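You operate a simulated robot arm through the tools that you are given. There is no shell and no other tool.

The job below is to be done with a simulated robot arm. You get a single attempt, and the scene is never put back.

TASK
Swap the carrier at station 5 for carrier 1.
Fine: fork out first and in again at the end; the old carrier goes on the carrier rack; the new one is set down by hand, with no index. Where these are worked on the way, their far stop is far enough and under half their travel is too little: grey fork.

Only the result counts: the job must be done as asked and must still hold three seconds after the hand-in. Knocking over, shifting, dropping, spilling or breaking anything else fails it.

THE ROBOT
A 6-joint arm with a two-finger gripper, fixed in place. Base frame: the origin is on the floor under the middle of its stand, x ahead of it, y to its left, z up. Units: m, degrees, N and s.
It reaches about 1.298 m from its shoulder. Its first joint turns from -149.0 to 149.0 degrees. Payload 1.57 kg.
The TCP is the grasp point between the finger pads, 0.021 m short of the fingertips. In the tool frame z runs along the fingers and y along their closing line. The gripper opens to 0.07 m; its body begins 0.05 m behind the TCP.
Orientation is that of the tool frame in the base frame, as a unit quaternion [x, y, z, w]. With the fingers straight down and closing along the base's y, the tool's x points along the base's -x, its y along +y and its z along -z.

THE INTERFACE
- The arm moves only by the tool nudge_tool. Its arguments are lists of equal length, an entry for each row: "dp": the shift along the tool's x, y, z in units of 300 mm (1.0 is 300 mm), a list of three; "dr": the turn, a rotation vector about the tool's x, y, z in units of 60 degrees (1.0 is 60 degrees), a list of three; "hand": the gripper command, from -1 (shut) to 1 (fully open), values between in proportion. In form: {"dp": [[dx, dy, dz], ...], "dr": [[ax, ay, az], ...], "hand": [hand, ...]}. A call has 1 to 20 rows; each row is the pose to reach, as a shift and turn from the pose commanded when the call began, along the tool's axes at that moment. A call with a number of a shift or a turn outside -1 to 1 is refused whole. Rows are played at 5 a second. More than 0.05 m and 8.6 degrees between two rows, or a gripper value outside its range, and nothing of the call is played. Where a pose cannot be reached the arm comes as near as it can. A force on the tool above 90 N (or 10 N above the force at the start of the call, whichever is more), or a blocked arm, ends the call early, and 0.2 s more pass. Each finger travels about 0.0648 m/s and halts on what it meets, pressing with about 24 N; the grip force reading is that of the motor and also rises with nothing between the fingers. The clock runs only during rows and for 0.2 s after the last one: add rows that repeat a pose to give the fingers time. The reply holds the time, the measured pose of the TCP, the force on the tool along the base axes, the opening and the grip force, in the units named above and with some noise, with the torque about the TCP (base axes, N m) and any sound that the robot's microphone picked up.
- Cameras (640 x 400 px; columns grow to the right, rows downward): "scene" is fixed at [0.219, -0.651, 1.6903]; the picture's right is [-0.71, -0.71, 0.00], its down [-0.70, 0.70, -0.17] and it looks along [0.12, -0.12, -0.99] (base axes); focal length 322 px, centre (320, 200). "wrist" rides on the gripper at [0.079, 0.004, -0.081] in the tool frame; the picture's right is [-0.05, 1.00, 0.00], its down [-0.67, -0.04, -0.74] and it looks along [-0.74, -0.04, 0.67] (tool axes); focal length 256 px, centre (320, 200). There is no depth. A picture from a camera that has moved, and an enlarged one, comes with that camera's place and axes in the base frame and with its lens.
- capture(camera): a new picture of that camera. The clock stands still meanwhile.
- move_column(by): slides the trunk up (or, below 0, down) by that many m; the arm rides with it, the base frame stays. It gives what a move gives, with no picture.
- zoom(camera, box): a new picture of the part [left, top, right, bottom] of that camera's present view, enlarged. The clock stands still meanwhile.
- hand_in(): hands the job in; it is judged then, once.

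Nothing tells you positions but the pictures and the camera data. Unless the task says otherwise, let go and move clear before handing in.

The tools are called after ">>>" as a command line: name --argument value ..., lists and objects as JSON in quotes. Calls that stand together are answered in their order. nudge_tool: Moves the arm, as the interface text tells. Its arguments: {"type":"object","properties":{"dp":{"type":"array","items":{"type":"array","items":{"type":"number"}}},"dr":{"type":"array","items":{"type":"array","items":{"type":"number"}}},"hand":{"type":"array","items":{"type":"number"}}},"required":["dp","dr","hand"]} The other tools are called the same way: move_column (by) moves the trunk up or down; capture (camera) takes a picture; zoom (camera, box) takes an enlarged picture of a part of a camera's view; hand_in () hands the job in.

At the start:

```text
t: 0.0
ee_pos: [0.1002, -0.6203, 1.2573]
tcp_rot: [0.0, 1.0, -0.001, -0.001]
contact_force: [-0.1, -0.3, -0.9]
torque: [-0.01, 0.01, -0.01]
width: 0.0702
grasp_force: 0.1
trunk travel left (down, up): [-0.939, 0.031]
```

scene: 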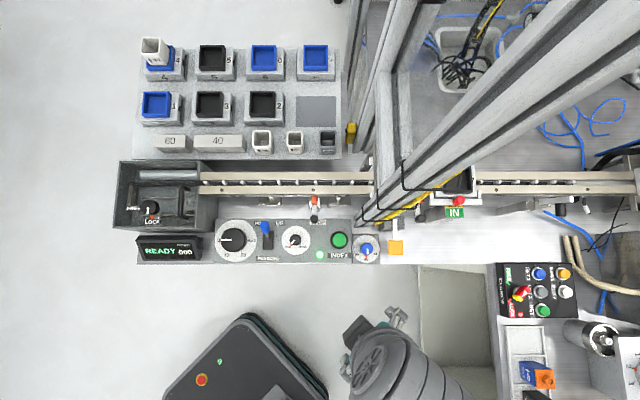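
wrist: 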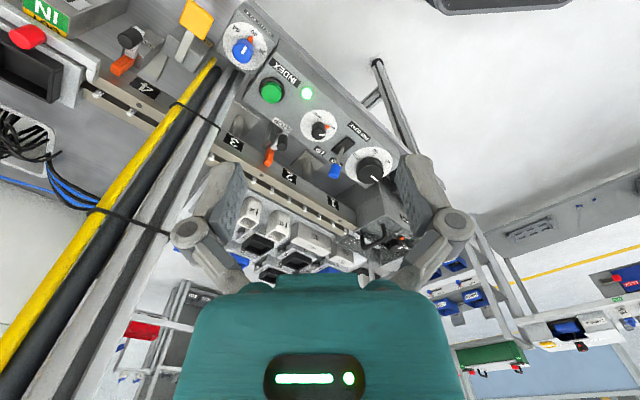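

I see a conveyor with numbered stations, a carrier rack in the back, and a control panel. I will look closer at the parts before I move.

>>> zoom --camera "scene" --box '[110, 20, 350, 170]'

>>> zoom --camera "scene" --box '[110, 150, 350, 300]'

>>> zoom --camera "scene" --box '[340, 140, 640, 330]'

>>> zoom --camera "wrist" --box '[0, 0, 240, 150]'

>>> zoom --camera "wrist" --box '[180, 60, 440, 290]'

```text
2.67 times, centred on (230, 95) of scene
camera zoom: at [0.219, -0.651, 1.6903], right [-0.71, -0.71, 0.0], down [-0.7, 0.7, -0.17], along [0.12, -0.12, -0.99], focal length 858 px, centre (560, 480)
```

zoom: 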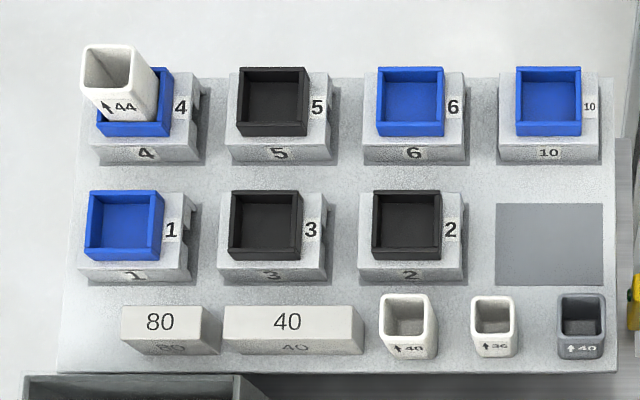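

```text
2.67 times, centred on (230, 225) of scene
camera zoom: at [0.219, -0.651, 1.6903], right [-0.71, -0.71, 0.0], down [-0.7, 0.7, -0.17], along [0.12, -0.12, -0.99], focal length 858 px, centre (560, 133)
```

zoom: 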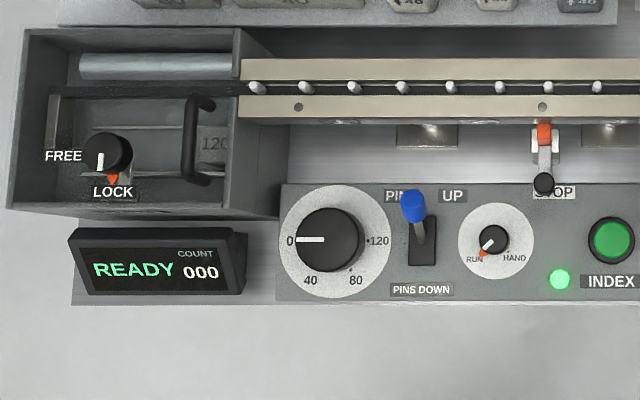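

```text
2.11 times, centred on (490, 235) of scene
camera zoom: at [0.219, -0.651, 1.6903], right [-0.71, -0.71, 0.0], down [-0.7, 0.7, -0.17], along [0.12, -0.12, -0.99], focal length 678 px, centre (-38, 126)
```

zoom: 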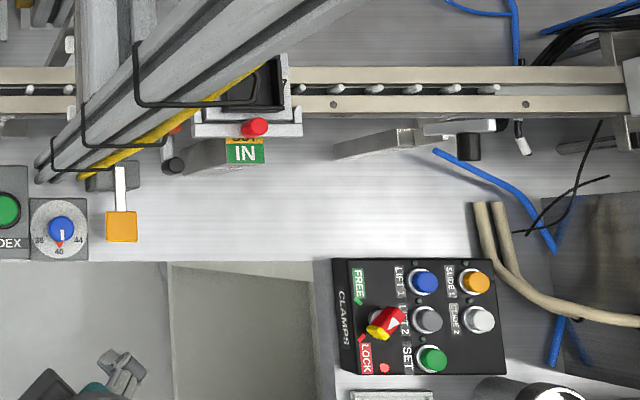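

```text
2.67 times, centred on (120, 75) of wrist
camera zoom: at [0.0216, -0.6174, 1.3398], right [0.05, 1.0, 0.0], down [0.67, -0.04, 0.74], along [0.74, -0.04, -0.67], focal length 683 px, centre (853, 533)
```

zoom: 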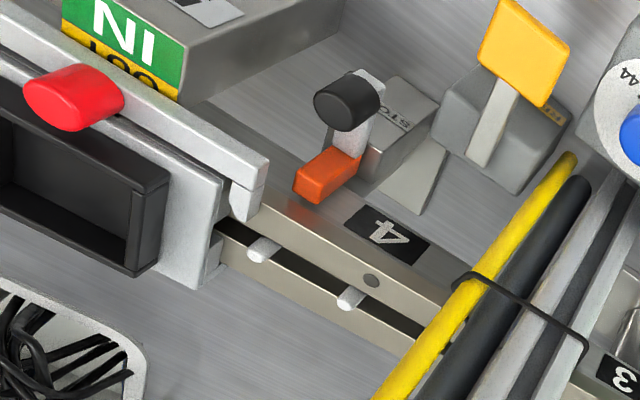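

```text
1.74 times, centred on (310, 175) of wrist
camera zoom: at [0.0216, -0.6174, 1.3398], right [0.05, 1.0, 0.0], down [0.67, -0.04, 0.74], along [0.74, -0.04, -0.67], focal length 445 px, centre (337, 244)
```

zoom: 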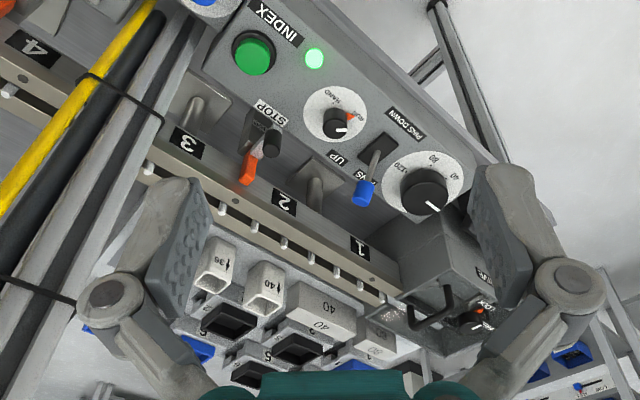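

The picture shows a tall frame between the start of the line and station 5, and I need its exact place. I will look at more enlarged views before I move.

>>> zoom --camera "scene" --box '[330, 140, 490, 240]'

>>> zoom --camera "scene" --box '[440, 140, 600, 240]'

>>> zoom --camera "scene" --box '[340, 0, 640, 190]'

>>> zoom --camera "wrist" --box '[0, 100, 240, 400]'

>>> zoom --camera "scene" --box '[480, 250, 640, 400]'

```text
4.00 times, centred on (410, 190) of scene
camera zoom: at [0.219, -0.651, 1.6903], right [-0.71, -0.71, 0.0], down [-0.7, 0.7, -0.17], along [0.12, -0.12, -0.99], focal length 1287 px, centre (-40, 240)
```

zoom: 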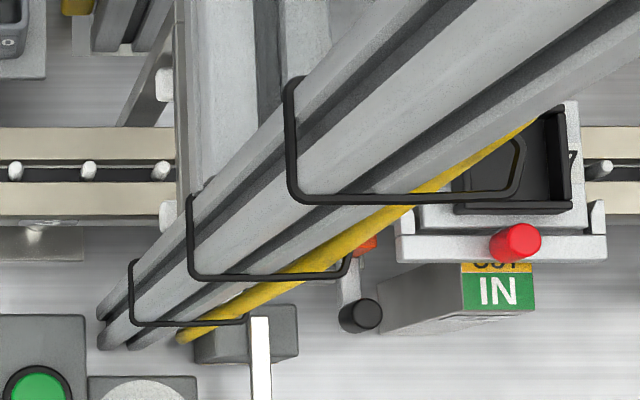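

```text
4.00 times, centred on (520, 190) of scene
camera zoom: at [0.219, -0.651, 1.6903], right [-0.71, -0.71, 0.0], down [-0.7, 0.7, -0.17], along [0.12, -0.12, -0.99], focal length 1287 px, centre (-480, 240)
```

zoom: 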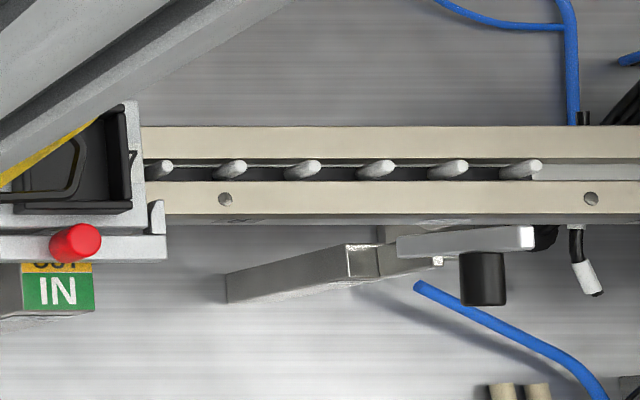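

```text
2.11 times, centred on (490, 95) of scene
camera zoom: at [0.219, -0.651, 1.6903], right [-0.71, -0.71, 0.0], down [-0.7, 0.7, -0.17], along [0.12, -0.12, -0.99], focal length 678 px, centre (-38, 421)
```

zoom: 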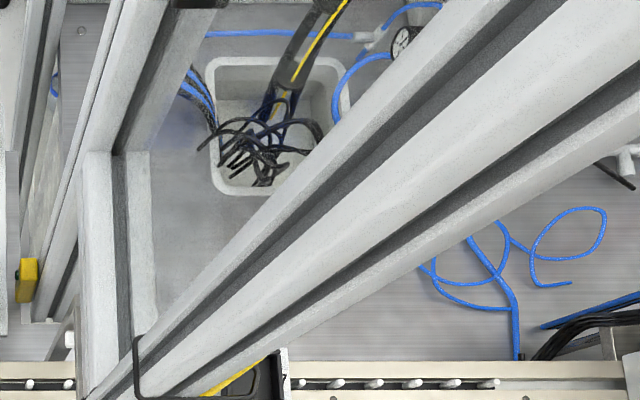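

```text
1.33 times, centred on (120, 250) of wrist
camera zoom: at [0.0216, -0.6174, 1.3398], right [0.05, 1.0, 0.0], down [0.67, -0.04, 0.74], along [0.74, -0.04, -0.67], focal length 341 px, centre (587, 133)
```

zoom: 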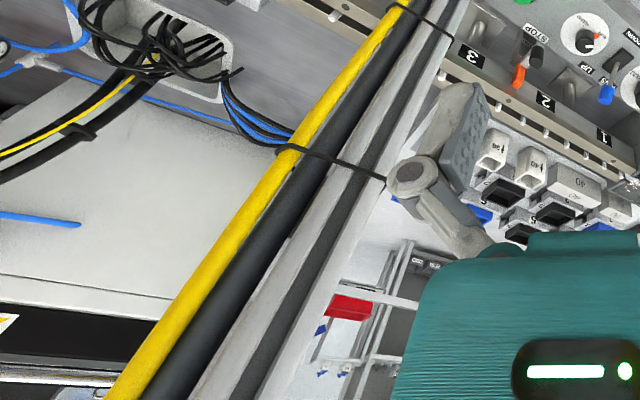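

```text
2.67 times, centred on (560, 325) of scene
camera zoom: at [0.219, -0.651, 1.6903], right [-0.71, -0.71, 0.0], down [-0.7, 0.7, -0.17], along [0.12, -0.12, -0.99], focal length 858 px, centre (-320, -133)
```

zoom: 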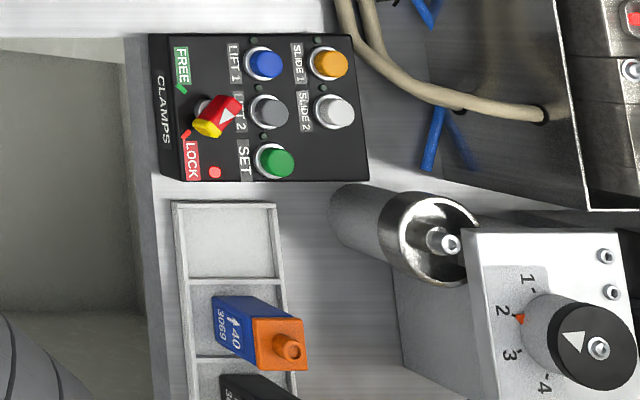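

The tall post stands near (0.21, -0.80), and carrier 7 sits in what looks like the station 5 fork with the red knob near (0.12, -0.95). I will turn the wrist and shift to view station 5 from the robot side.

>>> nudge_tool --dp '[[0.11, -0.045, 0], [0.22, -0.09, 0], [0.33, -0.135, 0], [0.44, -0.18, 0], [0.55, -0.225, 0], [0.667, -0.267, 0]]' --dr '[[0, 0, 0.125], [0, 0, 0.25], [0, 0, 0.375], [0, 0, 0.5], [0, 0, 0.625], [0, 0, 0.75]]' --hand '[1, 1, 1, 1, 1, 1]'

>>> capture --camera "wrist"

>>> capture --camera "scene"

```text
t: 1.4
ee_pos: [-0.1014, -0.7021, 1.2581]
tcp_rot: [0.383, 0.924, 0.0, 0.0]
contact_force: [0.4, 0.1, 0.4]
torque: [0.05, -0.02, -0.01]
width: 0.0699
grasp_force: 0.0
trunk travel left (down, up): [-0.939, 0.031]
```

```text
taken
camera wrist: at [-0.1545, -0.6445, 1.3395], right [0.74, 0.67, 0.0], down [0.44, -0.5, 0.74], along [0.5, -0.55, -0.67], focal length 256 px, centre (320, 200)
```

wrist: 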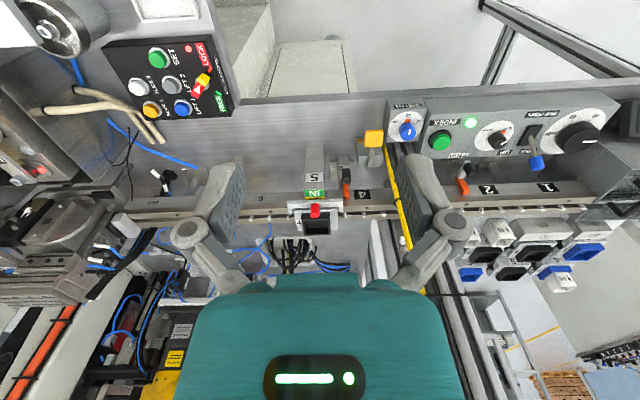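

```text
taken
```

scene: 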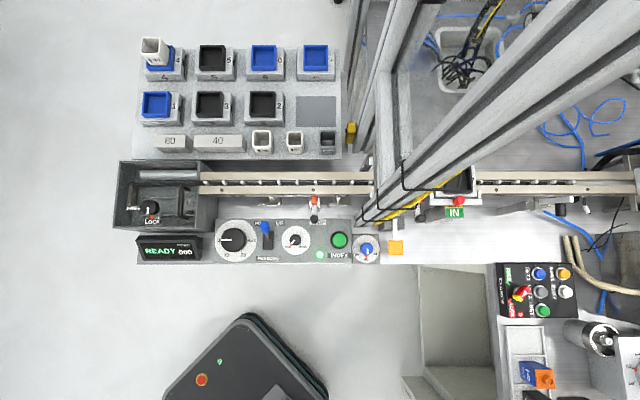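

The wrist picture shows "5" and "IN" at the red-knob fork, with label 4 next to it, so this is station 5. I will enlarge it and the frame next to it.

>>> zoom --camera "wrist" --box '[250, 120, 450, 250]'

>>> zoom --camera "wrist" --box '[280, 160, 360, 240]'

>>> zoom --camera "wrist" --box '[360, 60, 640, 320]'

>>> zoom --camera "wrist" --box '[100, 120, 300, 250]'

```text
3.08 times, centred on (350, 185) of wrist
camera zoom: at [-0.1545, -0.6445, 1.3395], right [0.74, 0.67, 0.0], down [0.44, -0.5, 0.74], along [0.5, -0.55, -0.67], focal length 788 px, centre (228, 246)
```

zoom: 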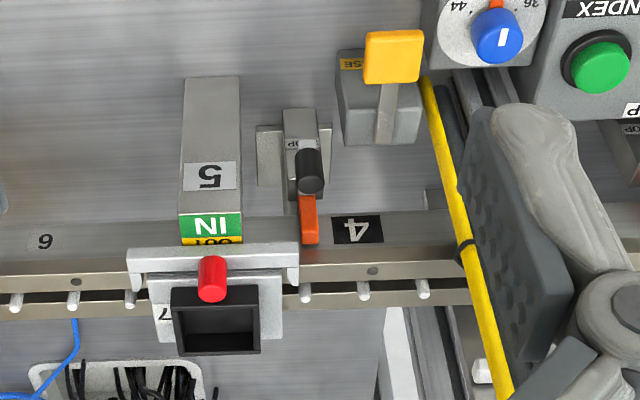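

```text
5.00 times, centred on (320, 200) of wrist
camera zoom: at [-0.1545, -0.6445, 1.3395], right [0.74, 0.67, 0.0], down [0.44, -0.5, 0.74], along [0.5, -0.55, -0.67], focal length 1280 px, centre (320, 200)
```

zoom: 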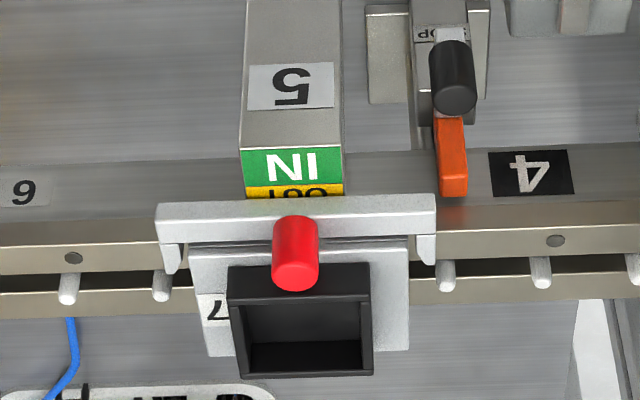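

```text
1.54 times, centred on (500, 190) of wrist
camera zoom: at [-0.1545, -0.6445, 1.3395], right [0.74, 0.67, 0.0], down [0.44, -0.5, 0.74], along [0.5, -0.55, -0.67], focal length 394 px, centre (43, 215)
```

zoom: 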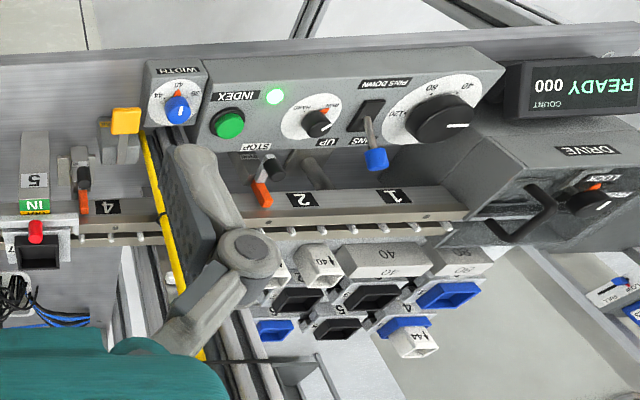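

```text
3.08 times, centred on (200, 185) of wrist
camera zoom: at [-0.1545, -0.6445, 1.3395], right [0.74, 0.67, 0.0], down [0.44, -0.5, 0.74], along [0.5, -0.55, -0.67], focal length 788 px, centre (689, 246)
```

zoom: 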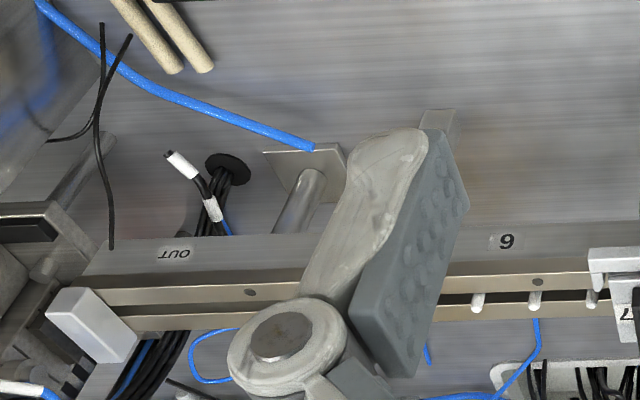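

The station 5 fork has a red knob near (0.094, -0.933), with its top at z 1.038. The IN/OUT strip is on top of the "5" post. Next I will check the rack spot and the frame beside it.

>>> zoom --camera "scene" --box '[270, 60, 430, 160]'

>>> zoom --camera "scene" --box '[420, 150, 500, 200]'

>>> zoom --camera "scene" --box '[300, 140, 400, 230]'

>>> zoom --camera "scene" --box '[330, 0, 460, 90]'

```text
4.00 times, centred on (350, 110) of scene
camera zoom: at [0.219, -0.651, 1.6903], right [-0.71, -0.71, 0.0], down [-0.7, 0.7, -0.17], along [0.12, -0.12, -0.99], focal length 1287 px, centre (200, 560)
```

zoom: 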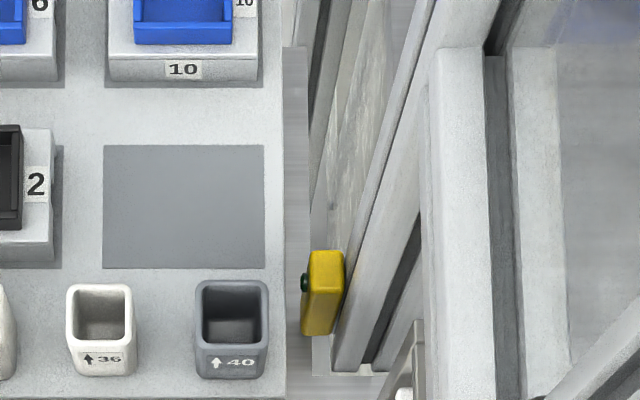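

```text
8.00 times, centred on (460, 175) of scene
camera zoom: at [0.219, -0.651, 1.6903], right [-0.71, -0.71, 0.0], down [-0.7, 0.7, -0.17], along [0.12, -0.12, -0.99], focal length 2575 px, centre (-800, 400)
```

zoom: 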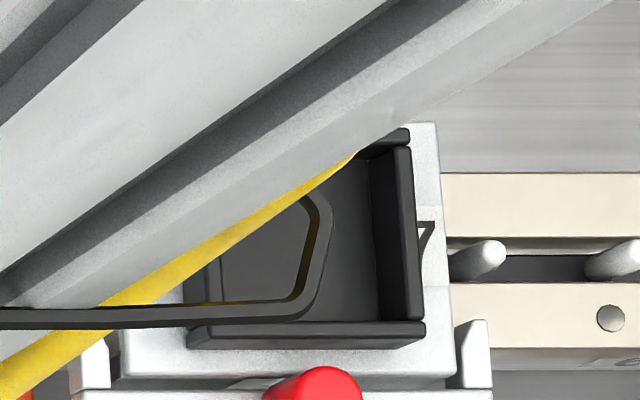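

```text
4.44 times, centred on (350, 185) of scene
camera zoom: at [0.219, -0.651, 1.6903], right [-0.71, -0.71, 0.0], down [-0.7, 0.7, -0.17], along [0.12, -0.12, -0.99], focal length 1430 px, centre (187, 267)
```

zoom: 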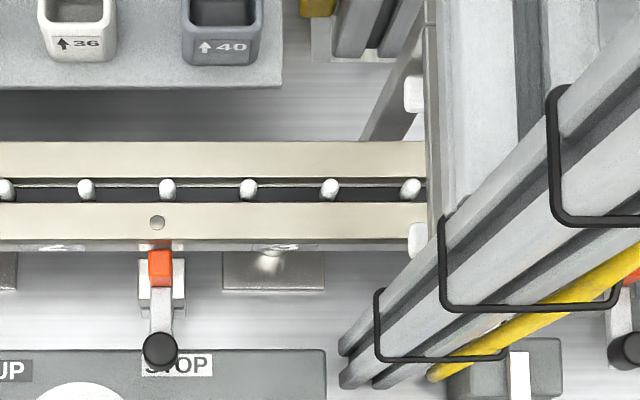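

```text
4.44 times, centred on (395, 45) of scene
camera zoom: at [0.219, -0.651, 1.6903], right [-0.71, -0.71, 0.0], down [-0.7, 0.7, -0.17], along [0.12, -0.12, -0.99], focal length 1430 px, centre (-13, 889)
```

zoom: 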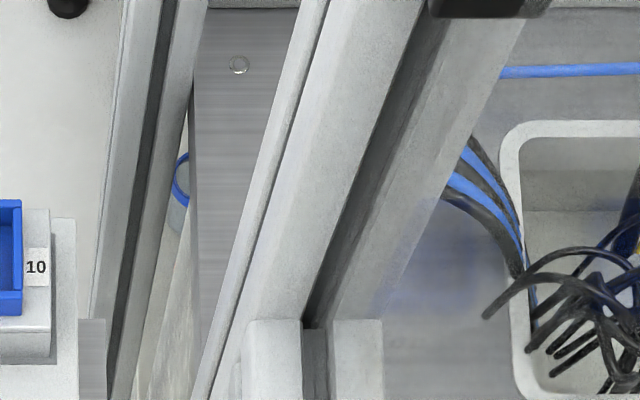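

The rack's empty grey spot is beside carrier 2, with the frame's rear post to the right of it. I will enlarge the fork and tray once more for exact positions.

>>> zoom --camera "wrist" --box '[285, 190, 349, 240]'

>>> zoom --camera "wrist" --box '[285, 160, 349, 200]'

```text
8.00 times, centred on (317, 215) of wrist
camera zoom: at [-0.1545, -0.6445, 1.3395], right [0.74, 0.67, 0.0], down [0.44, -0.5, 0.74], along [0.5, -0.55, -0.67], focal length 2048 px, centre (344, 80)
```

zoom: 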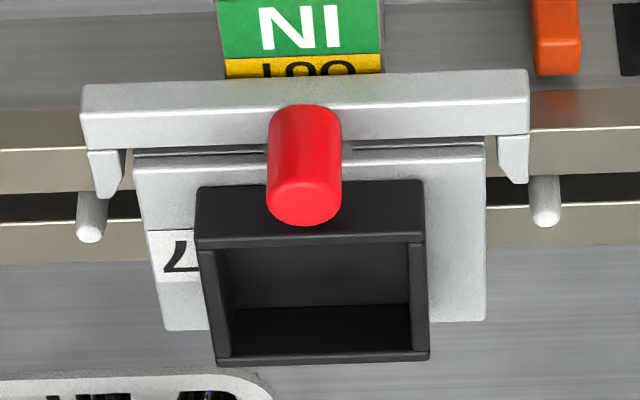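

```text
10.00 times, centred on (317, 180) of wrist
camera zoom: at [-0.1545, -0.6445, 1.3395], right [0.74, 0.67, 0.0], down [0.44, -0.5, 0.74], along [0.5, -0.55, -0.67], focal length 2560 px, centre (350, 400)
```

zoom: 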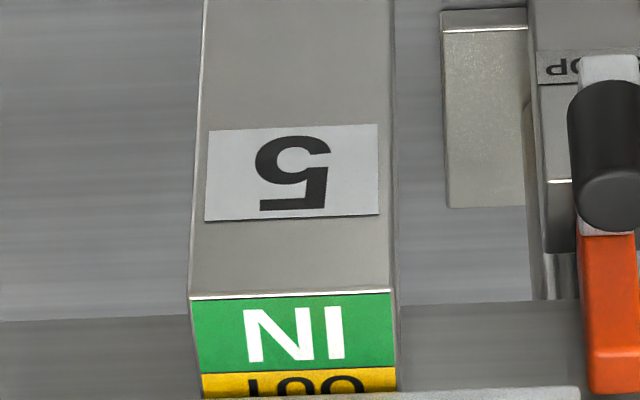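

Tray centre is about (0.126, -0.968) with its rim at z 1.0285. It is about 58 mm wide, so the fingers can hold it from outside. I will move toward the red knob first and check that the arm clears the post.

>>> nudge_tool --dp '[[-0.13, -0.015, 0], [-0.26, -0.03, 0], [-0.39, -0.045, 0], [-0.52, -0.06, 0], [-0.65, -0.08, 0]]' --dr '[[0, 0, 0], [0, 0, 0], [0, 0, 0], [0, 0, 0], [0, 0, 0]]' --hand '[1, 1, 1, 1, 1]'

>>> capture --camera "scene"

>>> capture --camera "wrist"

```text
t: 2.6
ee_pos: [0.023, -0.86, 1.2576]
tcp_rot: [0.383, 0.924, 0.0, 0.0]
contact_force: [-0.9, -0.1, -0.6]
torque: [0.02, 0.04, -0.02]
width: 0.07
grasp_force: 0.1
trunk travel left (down, up): [-0.939, 0.031]
```

```text
taken
```

scene: 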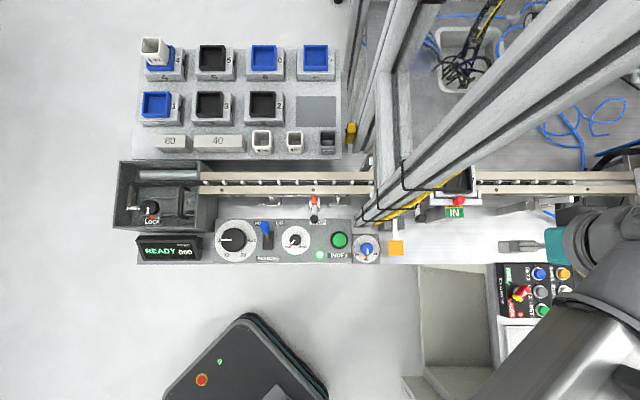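

```text
taken
camera wrist: at [-0.0297, -0.8017, 1.3394], right [0.74, 0.67, 0.0], down [0.45, -0.5, 0.74], along [0.5, -0.55, -0.67], focal length 256 px, centre (320, 200)
```

wrist: 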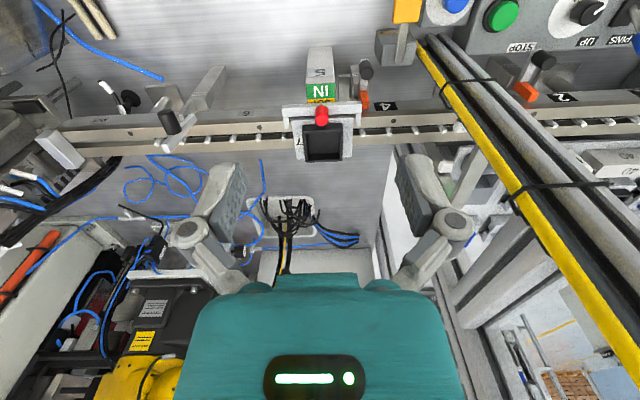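

The arm comes from the -x side and stays clear of the post. I will refine the knob and tray position from this closer view.

>>> zoom --camera "wrist" --box '[270, 70, 398, 170]'

```text
4.00 times, centred on (334, 120) of wrist
camera zoom: at [-0.0297, -0.8017, 1.3394], right [0.74, 0.67, 0.0], down [0.45, -0.5, 0.74], along [0.5, -0.55, -0.67], focal length 1024 px, centre (264, 520)
```

zoom: 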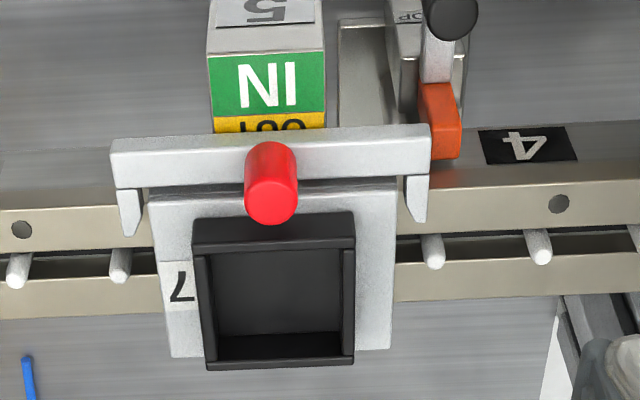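

Knob axis is at about (0.0926, -0.934), with its top at z 1.035. The tray centre is at (0.126, -0.967). I will move above the knob with the fingers partly closed and check the alignment.

>>> nudge_tool --dp '[[-0.08, -0.003, 0.1], [-0.17, -0.005, 0.2], [-0.25, -0.008, 0.3], [-0.3383, -0.0103, 0.4], [-0.3383, -0.0103, 0.4587]]' --dr '[[0, 0, 0], [0, 0, 0], [0, 0, 0], [0, 0, 0], [0, 0, 0]]' --hand '[0.15, 0.15, 0.15, 0.15, 0.15]'

>>> capture --camera "wrist"

>>> capture --camera "scene"

```text
t: 3.8
ee_pos: [0.091, -0.9271, 1.2575]
tcp_rot: [0.383, 0.924, 0.001, 0.0]
contact_force: [0.1, -0.6, 0.2]
torque: [0.05, 0.02, 0.03]
width: 0.0402
grasp_force: 0.0
out of reach, approached as far as the arm can: row 1, 2, 3, 4, 5
trunk travel left (down, up): [-0.939, 0.031]
```

```text
taken
camera wrist: at [0.0384, -0.8686, 1.3398], right [0.74, 0.67, 0.0], down [0.45, -0.5, 0.74], along [0.5, -0.55, -0.67], focal length 256 px, centre (320, 200)
```

wrist: 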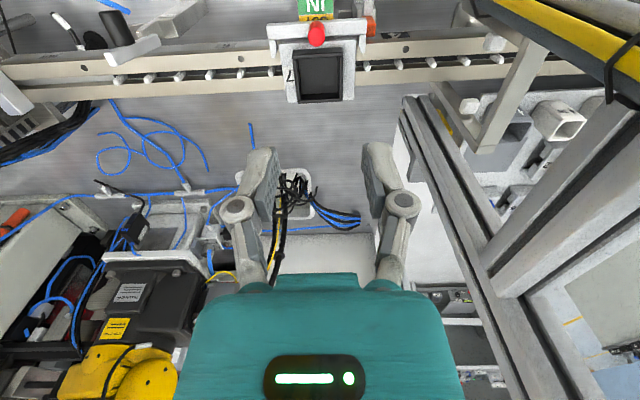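

```text
taken
```

scene: 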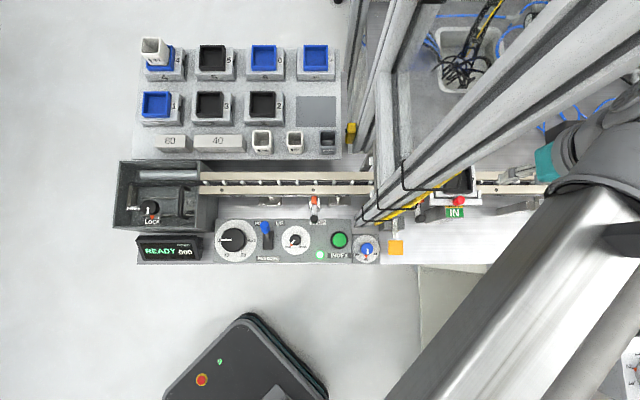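

The arm is at its reach limit here: it could not go lower, so the trunk has to come down. I will lower it by 0.10 m, which leaves the fingertips about 0.1 m above everything here.

>>> move_column --by -0.08

```text
t: 5.0
ee_pos: [0.091, -0.9269, 1.1783]
tcp_rot: [0.383, 0.924, 0.0, 0.0]
contact_force: [-0.6, 0.0, -0.5]
torque: [-0.02, 0.03, 0.01]
width: 0.0403
grasp_force: 0.0
trunk travel left (down, up): [-0.859, 0.111]
```

The trunk is down 0.08 m. I will check with a small raise where the commanded pose now is.

>>> nudge_tool --dp '[[0, 0, -0.1], [0, 0, -0.2], [0, 0, -0.3], [0, 0, -0.4], [0, 0, -0.5]]' --dr '[[0, 0, 0], [0, 0, 0], [0, 0, 0], [0, 0, 0], [0, 0, 0]]' --hand '[0.15, 0.15, 0.15, 0.15, 0.15]'

```text
t: 6.2
ee_pos: [0.0907, -0.9263, 1.1774]
tcp_rot: [0.383, 0.924, 0.0, -0.001]
contact_force: [-0.8, 0.4, 0.3]
torque: [-0.01, -0.02, 0.02]
width: 0.0403
grasp_force: 0.0
out of reach, approached as far as the arm can: row 1, 2, 3, 4, 5
trunk travel left (down, up): [-0.859, 0.111]
```

Neither lowering nor raising was reached from here. I will back off toward the robot to where the arm moved freely before.

>>> nudge_tool --dp '[[0.1, 0, -0.45], [0.2, 0, -0.45], [0.3, 0, -0.45], [0.4, 0, -0.45]]' --dr '[[0, 0, 0], [0, 0, 0], [0, 0, 0], [0, 0, 0]]' --hand '[0.15, 0.15, 0.15, 0.15]'

>>> capture --camera "scene"

```text
refused: row 1 steps farther than a row can; nothing moved
```

```text
taken
```

scene: 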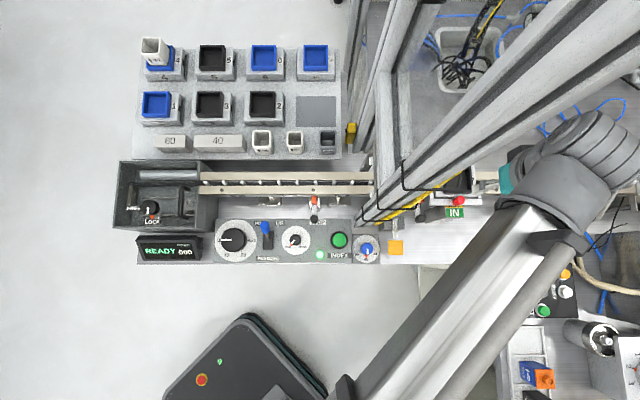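

That call was refused because my first row stepped too far. I will back off with plain steps toward the robot.

>>> nudge_tool --dp '[[0.1, 0, 0], [0.2, 0, 0], [0.3, 0, 0], [0.4, 0, 0]]' --dr '[[0, 0, 0], [0, 0, 0], [0, 0, 0], [0, 0, 0]]' --hand '[0.15, 0.15, 0.15, 0.15]'

```text
t: 7.2
ee_pos: [0.0044, -0.8423, 1.1785]
tcp_rot: [0.383, 0.924, 0.001, 0.001]
contact_force: [-0.5, 1.0, 0.8]
torque: [0.0, 0.05, 0.02]
width: 0.0401
grasp_force: 0.0
trunk travel left (down, up): [-0.859, 0.111]
```

The arm moves freely again and the commanded pose follows the reached one. I will test going down here.

>>> nudge_tool --dp '[[0, 0, 0.05], [0, 0, 0.1], [0, 0, 0.15]]' --dr '[[0, 0, 0], [0, 0, 0], [0, 0, 0]]' --hand '[0.15, 0.15, 0.15]'

```text
t: 8.0
ee_pos: [0.0073, -0.8474, 1.1777]
tcp_rot: [0.382, 0.924, -0.001, 0.0]
contact_force: [-0.6, -0.5, -0.3]
torque: [0.01, -0.05, -0.01]
width: 0.04
grasp_force: 0.2
out of reach, approached as far as the arm can: row 1, 2, 3
trunk travel left (down, up): [-0.859, 0.111]
```

Going down fails here as well. I will test going up at the same place.

>>> nudge_tool --dp '[[0, 0, -0.05], [0, 0, -0.1], [0, 0, -0.15]]' --dr '[[0, 0, 0], [0, 0, 0], [0, 0, 0]]' --hand '[0.15, 0.15, 0.15]'

```text
t: 8.8
ee_pos: [0.0036, -0.8455, 1.1775]
tcp_rot: [0.383, 0.924, 0.0, 0.0]
contact_force: [0.0, -0.1, 0.4]
torque: [0.01, -0.01, -0.01]
width: 0.0401
grasp_force: 0.0
out of reach, approached as far as the arm can: row 1, 2, 3
trunk travel left (down, up): [-0.859, 0.111]
```

The arm only works at a fixed height with the fingers down, so I will use the trunk for height and the arm for x and y. Next I move over the knob at z 1.178.

>>> nudge_tool --dp '[[-0.1, 0, 0], [-0.2, 0, 0], [-0.3, 0, 0], [-0.4183, 0.001, 0], [-0.4183, 0.001, 0]]' --dr '[[0, 0, 0], [0, 0, 0], [0, 0, 0], [0, 0, 0], [0, 0, 0]]' --hand '[0.15, 0.15, 0.15, 0.15, 0.15]'

>>> capture --camera "wrist"

```text
t: 10.0
ee_pos: [0.0943, -0.935, 1.1774]
tcp_rot: [0.382, 0.924, 0.0, 0.0]
contact_force: [-0.1, 0.4, -0.1]
torque: [0.01, 0.01, -0.02]
width: 0.0404
grasp_force: 0.0
trunk travel left (down, up): [-0.859, 0.111]
```

```text
taken
camera wrist: at [0.0404, -0.8757, 1.2599], right [0.74, 0.67, 0.0], down [0.45, -0.5, 0.74], along [0.5, -0.55, -0.67], focal length 256 px, centre (320, 200)
```

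wrist: 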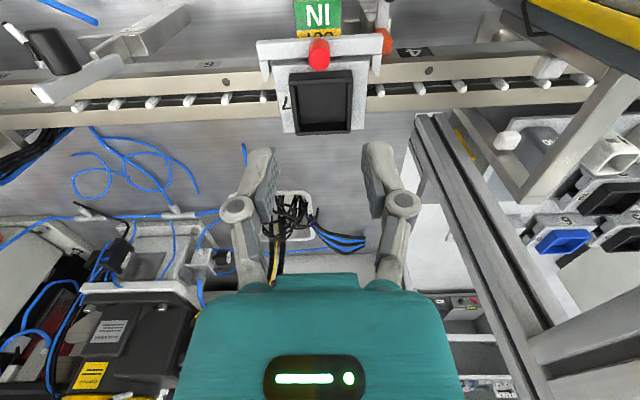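

The knob lies almost on the tool axis line. I will enlarge to check the alignment before lowering.

>>> zoom --camera "wrist" --box '[256, 10, 384, 90]'

>>> zoom --camera "scene" --box '[400, 130, 560, 230]'

```text
5.00 times, centred on (320, 50) of wrist
camera zoom: at [0.0404, -0.8757, 1.2599], right [0.74, 0.67, 0.0], down [0.45, -0.5, 0.74], along [0.5, -0.55, -0.67], focal length 1280 px, centre (320, 950)
```

zoom: 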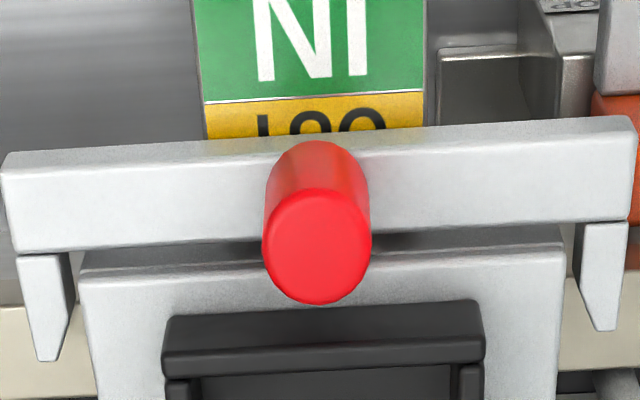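

```text
4.00 times, centred on (480, 180) of scene
camera zoom: at [0.219, -0.651, 1.6903], right [-0.71, -0.71, 0.0], down [-0.7, 0.7, -0.17], along [0.12, -0.12, -0.99], focal length 1287 px, centre (-320, 280)
```

zoom: 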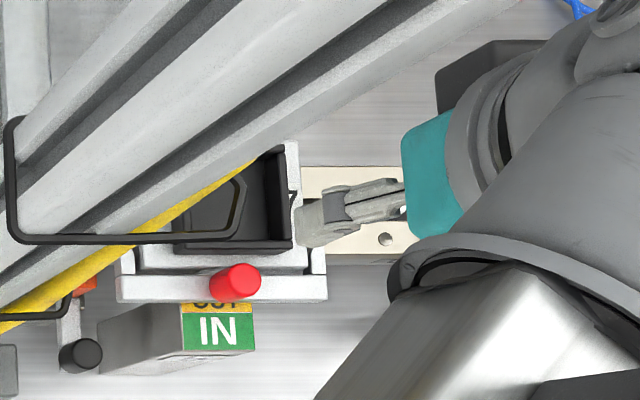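

The knob is centred between the fingers: its top is at z 1.0335 and the bar top at about 1.010. I will lower in two steps.

>>> move_column --by -0.1

>>> capture --camera "wrist"

>>> capture --camera "scene"

```text
t: 11.3
ee_pos: [0.0931, -0.9343, 1.0775]
tcp_rot: [0.382, 0.924, 0.0, 0.0]
contact_force: [-0.8, -0.6, -0.1]
torque: [-0.02, 0.01, -0.05]
width: 0.0403
grasp_force: 0.1
trunk travel left (down, up): [-0.759, 0.211]
```

```text
taken
camera wrist: at [0.0404, -0.8757, 1.1598], right [0.74, 0.67, 0.0], down [0.45, -0.5, 0.74], along [0.5, -0.55, -0.67], focal length 256 px, centre (320, 200)
```

wrist: 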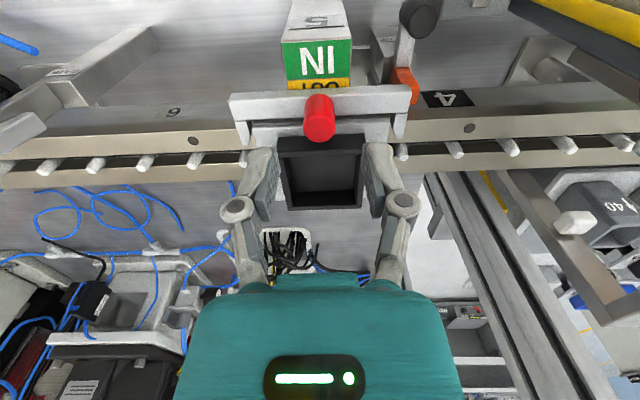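

```text
taken
```

scene: 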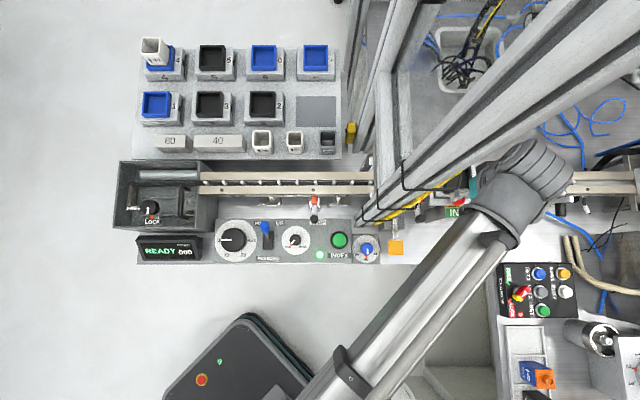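

The fingers straddle the knob line correctly and the wrist clears the post by about 5 cm. I will lower the last 41 mm.

>>> move_column --by -0.041

>>> capture --camera "wrist"

```text
t: 12.1
ee_pos: [0.0927, -0.9338, 1.0367]
tcp_rot: [0.383, 0.924, 0.0, 0.0]
contact_force: [-0.1, 0.2, -0.4]
torque: [0.01, -0.02, 0.04]
width: 0.0401
grasp_force: 0.0
trunk travel left (down, up): [-0.718, 0.252]
```

```text
taken
camera wrist: at [0.0404, -0.8757, 1.1188], right [0.74, 0.67, 0.0], down [0.45, -0.5, 0.74], along [0.5, -0.55, -0.67], focal length 256 px, centre (320, 200)
```

wrist: 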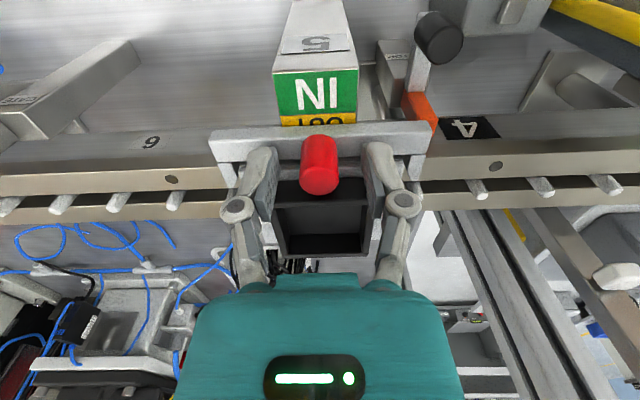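

The fingers are on both sides of the knob with no contact force. I will close on it.

>>> nudge_tool --dp '[[0, 0, 0], [0, 0, 0], [0, 0, 0], [0, 0, 0]]' --dr '[[0, 0, 0], [0, 0, 0], [0, 0, 0], [0, 0, 0]]' --hand '[-1, -1, -1, -1]'

```text
t: 13.1
ee_pos: [0.0928, -0.9339, 1.0366]
tcp_rot: [0.383, 0.924, 0.0, 0.0]
contact_force: [-2.1, -3.6, 3.7]
torque: [-0.12, -0.01, 0.01]
width: 0.0177
grasp_force: 31.9
trunk travel left (down, up): [-0.718, 0.252]
```

The knob is gripped at 17.7 mm. I will pull the fork out toward the robot in small steps.

>>> nudge_tool --dp '[[0.02, 0, 0], [0.04, 0, 0], [0.06, 0, 0], [0.08, 0, 0], [0.1, 0, 0]]' --dr '[[0, 0, 0], [0, 0, 0], [0, 0, 0], [0, 0, 0], [0, 0, 0]]' --hand '[-1, -1, -1, -1, -1]'

>>> capture --camera "wrist"

```text
t: 14.3
ee_pos: [0.0746, -0.9158, 1.0359]
tcp_rot: [0.382, 0.924, 0.0, 0.001]
contact_force: [12.6, -15.7, 4.0]
torque: [-0.35, -0.33, -0.04]
width: 0.0183
grasp_force: 31.9
trunk travel left (down, up): [-0.718, 0.252]
```

```text
taken
camera wrist: at [0.021, -0.8572, 1.1174], right [0.74, 0.67, 0.0], down [0.45, -0.49, 0.75], along [0.5, -0.55, -0.67], focal length 256 px, centre (320, 200)
```

wrist: 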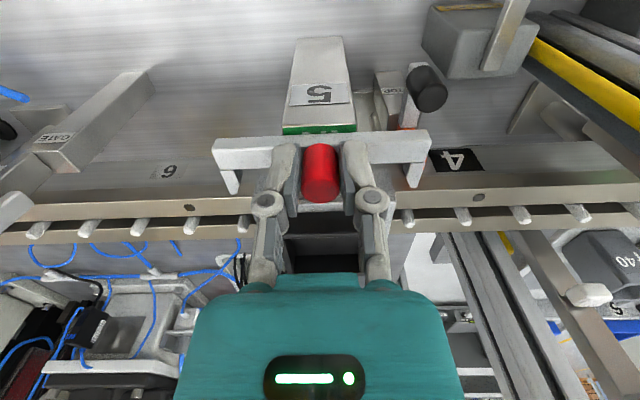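

The fork moved about 26 mm and covers IN, and there is a 20 N pull. I will pull a little more to see whether this is the far stop.

>>> nudge_tool --dp '[[0.0133, 0, 0], [0.0266, 0, 0], [0.0266, 0, 0]]' --dr '[[0, 0, 0], [0, 0, 0], [0, 0, 0]]' --hand '[-1, -1, -1]'

>>> capture --camera "wrist"

```text
t: 15.1
ee_pos: [0.0643, -0.9066, 1.0361]
tcp_rot: [0.383, 0.924, 0.001, -0.001]
contact_force: [0.0, -1.0, 0.2]
torque: [-0.02, -0.03, -0.03]
width: 0.0
grasp_force: 28.1
trunk travel left (down, up): [-0.718, 0.252]
```

```text
taken
camera wrist: at [0.0121, -0.8492, 1.1188], right [0.74, 0.67, 0.0], down [0.45, -0.5, 0.74], along [0.5, -0.55, -0.67], focal length 256 px, centre (320, 200)
```

wrist: 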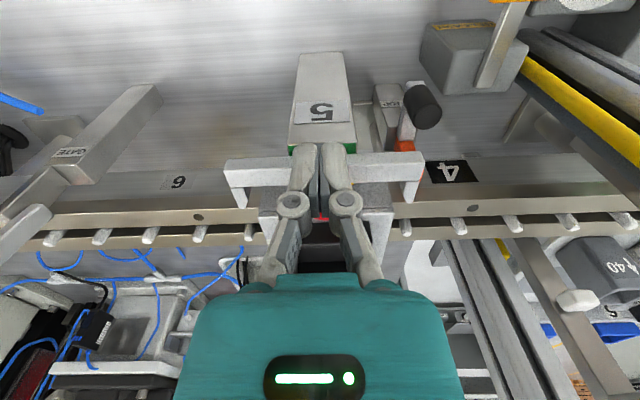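

The fingers slid off the knob, so the fork likely hit its far stop. I will open, rise and check where the fork now is.

>>> nudge_tool --dp '[[0, 0, 0], [0, 0, 0], [0, 0, 0]]' --dr '[[0, 0, 0], [0, 0, 0], [0, 0, 0]]' --hand '[0.15, 0.15, 0.15]'

>>> move_column --by 0.1

>>> zoom --camera "wrist" --box '[256, 40, 384, 120]'

>>> capture --camera "wrist"

```text
t: 15.9
ee_pos: [0.0648, -0.906, 1.0366]
tcp_rot: [0.383, 0.924, 0.0, 0.0]
contact_force: [-0.4, -0.2, -0.1]
torque: [-0.02, -0.01, -0.01]
width: 0.0402
grasp_force: 0.1
trunk travel left (down, up): [-0.718, 0.252]
```

```text
t: 17.3
ee_pos: [0.0649, -0.9078, 1.1371]
tcp_rot: [0.382, 0.924, 0.0, 0.0]
contact_force: [-0.3, 1.3, 0.2]
torque: [0.01, -0.03, 0.03]
width: 0.0401
grasp_force: 0.0
trunk travel left (down, up): [-0.818, 0.152]
```

```text
5.00 times, centred on (320, 80) of wrist
camera zoom: at [0.0125, -0.8497, 1.2187], right [0.74, 0.67, 0.0], down [0.45, -0.5, 0.74], along [0.5, -0.55, -0.67], focal length 1280 px, centre (320, 800)
```

zoom: 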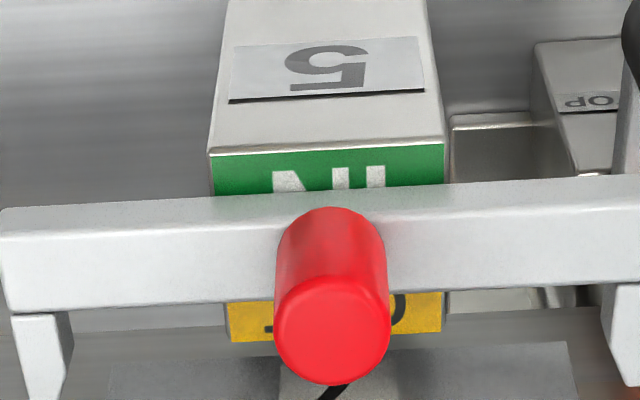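

```text
taken
camera wrist: at [0.0125, -0.8497, 1.2187], right [0.74, 0.67, 0.0], down [0.45, -0.5, 0.74], along [0.5, -0.55, -0.67], focal length 256 px, centre (320, 200)
```

wrist: 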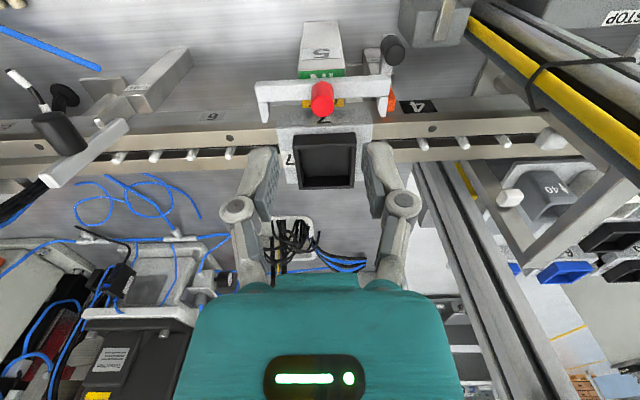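

The fork moved about 19 mm, and I want to be sure this is its far stop. I will put closed fingers behind the knob and push it outward.

>>> nudge_tool --dp '[[-0.05, 0, 0], [-0.1, 0, 0], [-0.1525, 0, 0], [-0.1525, 0, 0]]' --dr '[[0, 0, 0], [0, 0, 0], [0, 0, 0], [0, 0, 0]]' --hand '[-1, -1, -1, -1]'

>>> capture --camera "wrist"

```text
t: 18.3
ee_pos: [0.0967, -0.9407, 1.1379]
tcp_rot: [0.383, 0.924, 0.001, 0.0]
contact_force: [0.1, -0.9, 0.2]
torque: [0.02, -0.04, 0.0]
width: 0.0001
grasp_force: 24.1
trunk travel left (down, up): [-0.818, 0.152]
```

```text
taken
camera wrist: at [0.0442, -0.8822, 1.2187], right [0.74, 0.67, 0.0], down [0.45, -0.5, 0.74], along [0.5, -0.55, -0.67], focal length 256 px, centre (320, 200)
```

wrist: 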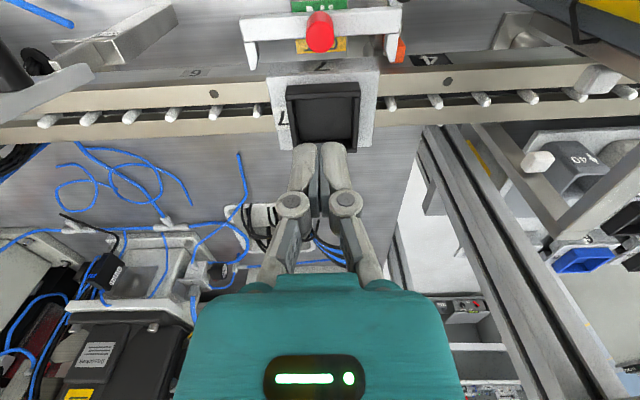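

I want a close look at the gap between fork prongs and the carrier before pushing.

>>> zoom --camera "wrist" --box '[230, 0, 410, 150]'

```text
2.67 times, centred on (320, 75) of wrist
camera zoom: at [0.0442, -0.8822, 1.2187], right [0.74, 0.67, 0.0], down [0.45, -0.5, 0.74], along [0.5, -0.55, -0.67], focal length 683 px, centre (320, 533)
```

zoom: 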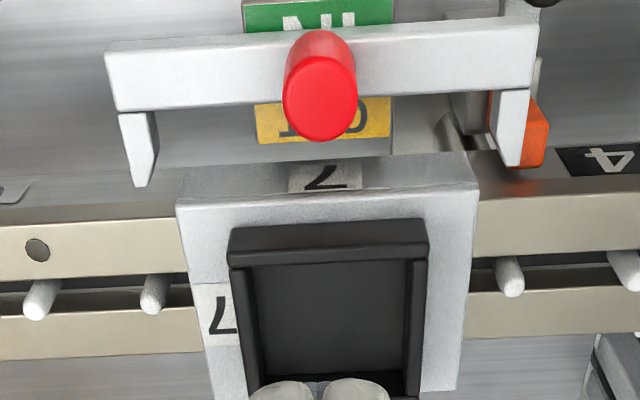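

The prongs are now short of the carrier body. I will lower the closed fingers behind the knob for the push test.

>>> move_column --by -0.07

>>> capture --camera "wrist"

```text
t: 19.4
ee_pos: [0.0964, -0.9411, 1.0666]
tcp_rot: [0.383, 0.924, 0.0, 0.0]
contact_force: [0.2, 1.0, 0.5]
torque: [-0.02, 0.01, 0.0]
width: 0.0
grasp_force: 23.8
trunk travel left (down, up): [-0.748, 0.222]
```

```text
taken
camera wrist: at [0.0441, -0.8821, 1.1488], right [0.74, 0.67, 0.0], down [0.45, -0.5, 0.74], along [0.5, -0.55, -0.67], focal length 256 px, centre (320, 200)
```

wrist: 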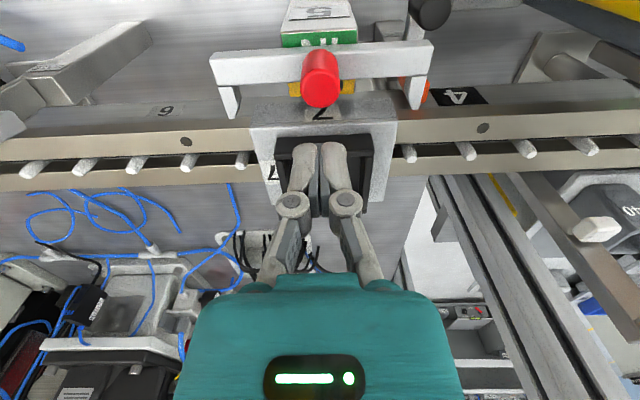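

The fingertips line up between the knob and the tray wall. I will lower to 1.04.

>>> move_column --by -0.027

>>> zoom --camera "wrist" --box '[230, 70, 410, 220]'

```text
t: 20.1
ee_pos: [0.0975, -0.9395, 1.0398]
tcp_rot: [0.382, 0.924, 0.0, 0.0]
contact_force: [-0.2, 0.3, -0.6]
torque: [-0.03, -0.01, 0.02]
width: 0.0001
grasp_force: 24.5
trunk travel left (down, up): [-0.721, 0.249]
```

```text
2.67 times, centred on (320, 145) of wrist
camera zoom: at [0.0441, -0.8821, 1.1218], right [0.74, 0.67, 0.0], down [0.45, -0.5, 0.74], along [0.5, -0.55, -0.67], focal length 683 px, centre (320, 347)
```

zoom: 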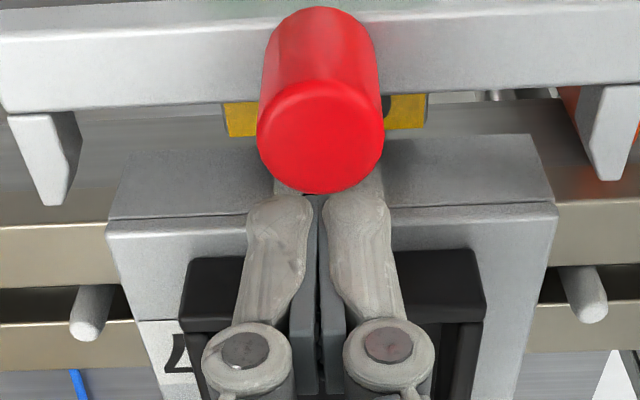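

There is no contact. I will push outward in small steps and watch the force.

>>> nudge_tool --dp '[[0.0133, 0, 0], [0.0267, 0, 0], [0.04, 0, 0], [0.05, 0, 0]]' --dr '[[0, 0, 0], [0, 0, 0], [0, 0, 0], [0, 0, 0]]' --hand '[-1, -1, -1, -1]'

>>> zoom --camera "wrist" --box '[230, 70, 410, 220]'

```text
t: 21.1
ee_pos: [0.0855, -0.9308, 1.0391]
tcp_rot: [0.382, 0.924, 0.0, 0.001]
contact_force: [7.7, -7.4, 3.3]
torque: [-0.1, -0.01, -0.02]
width: 0.0
grasp_force: 23.9
trunk travel left (down, up): [-0.721, 0.249]
```

```text
2.67 times, centred on (320, 145) of wrist
camera zoom: at [0.0341, -0.8724, 1.1212], right [0.74, 0.67, 0.0], down [0.45, -0.49, 0.75], along [0.5, -0.55, -0.67], focal length 683 px, centre (320, 347)
```

zoom: 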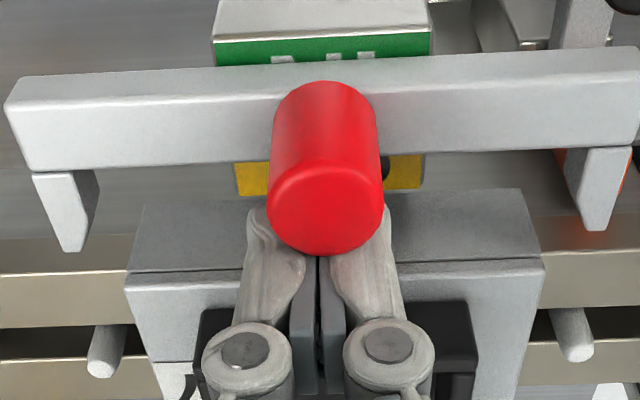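

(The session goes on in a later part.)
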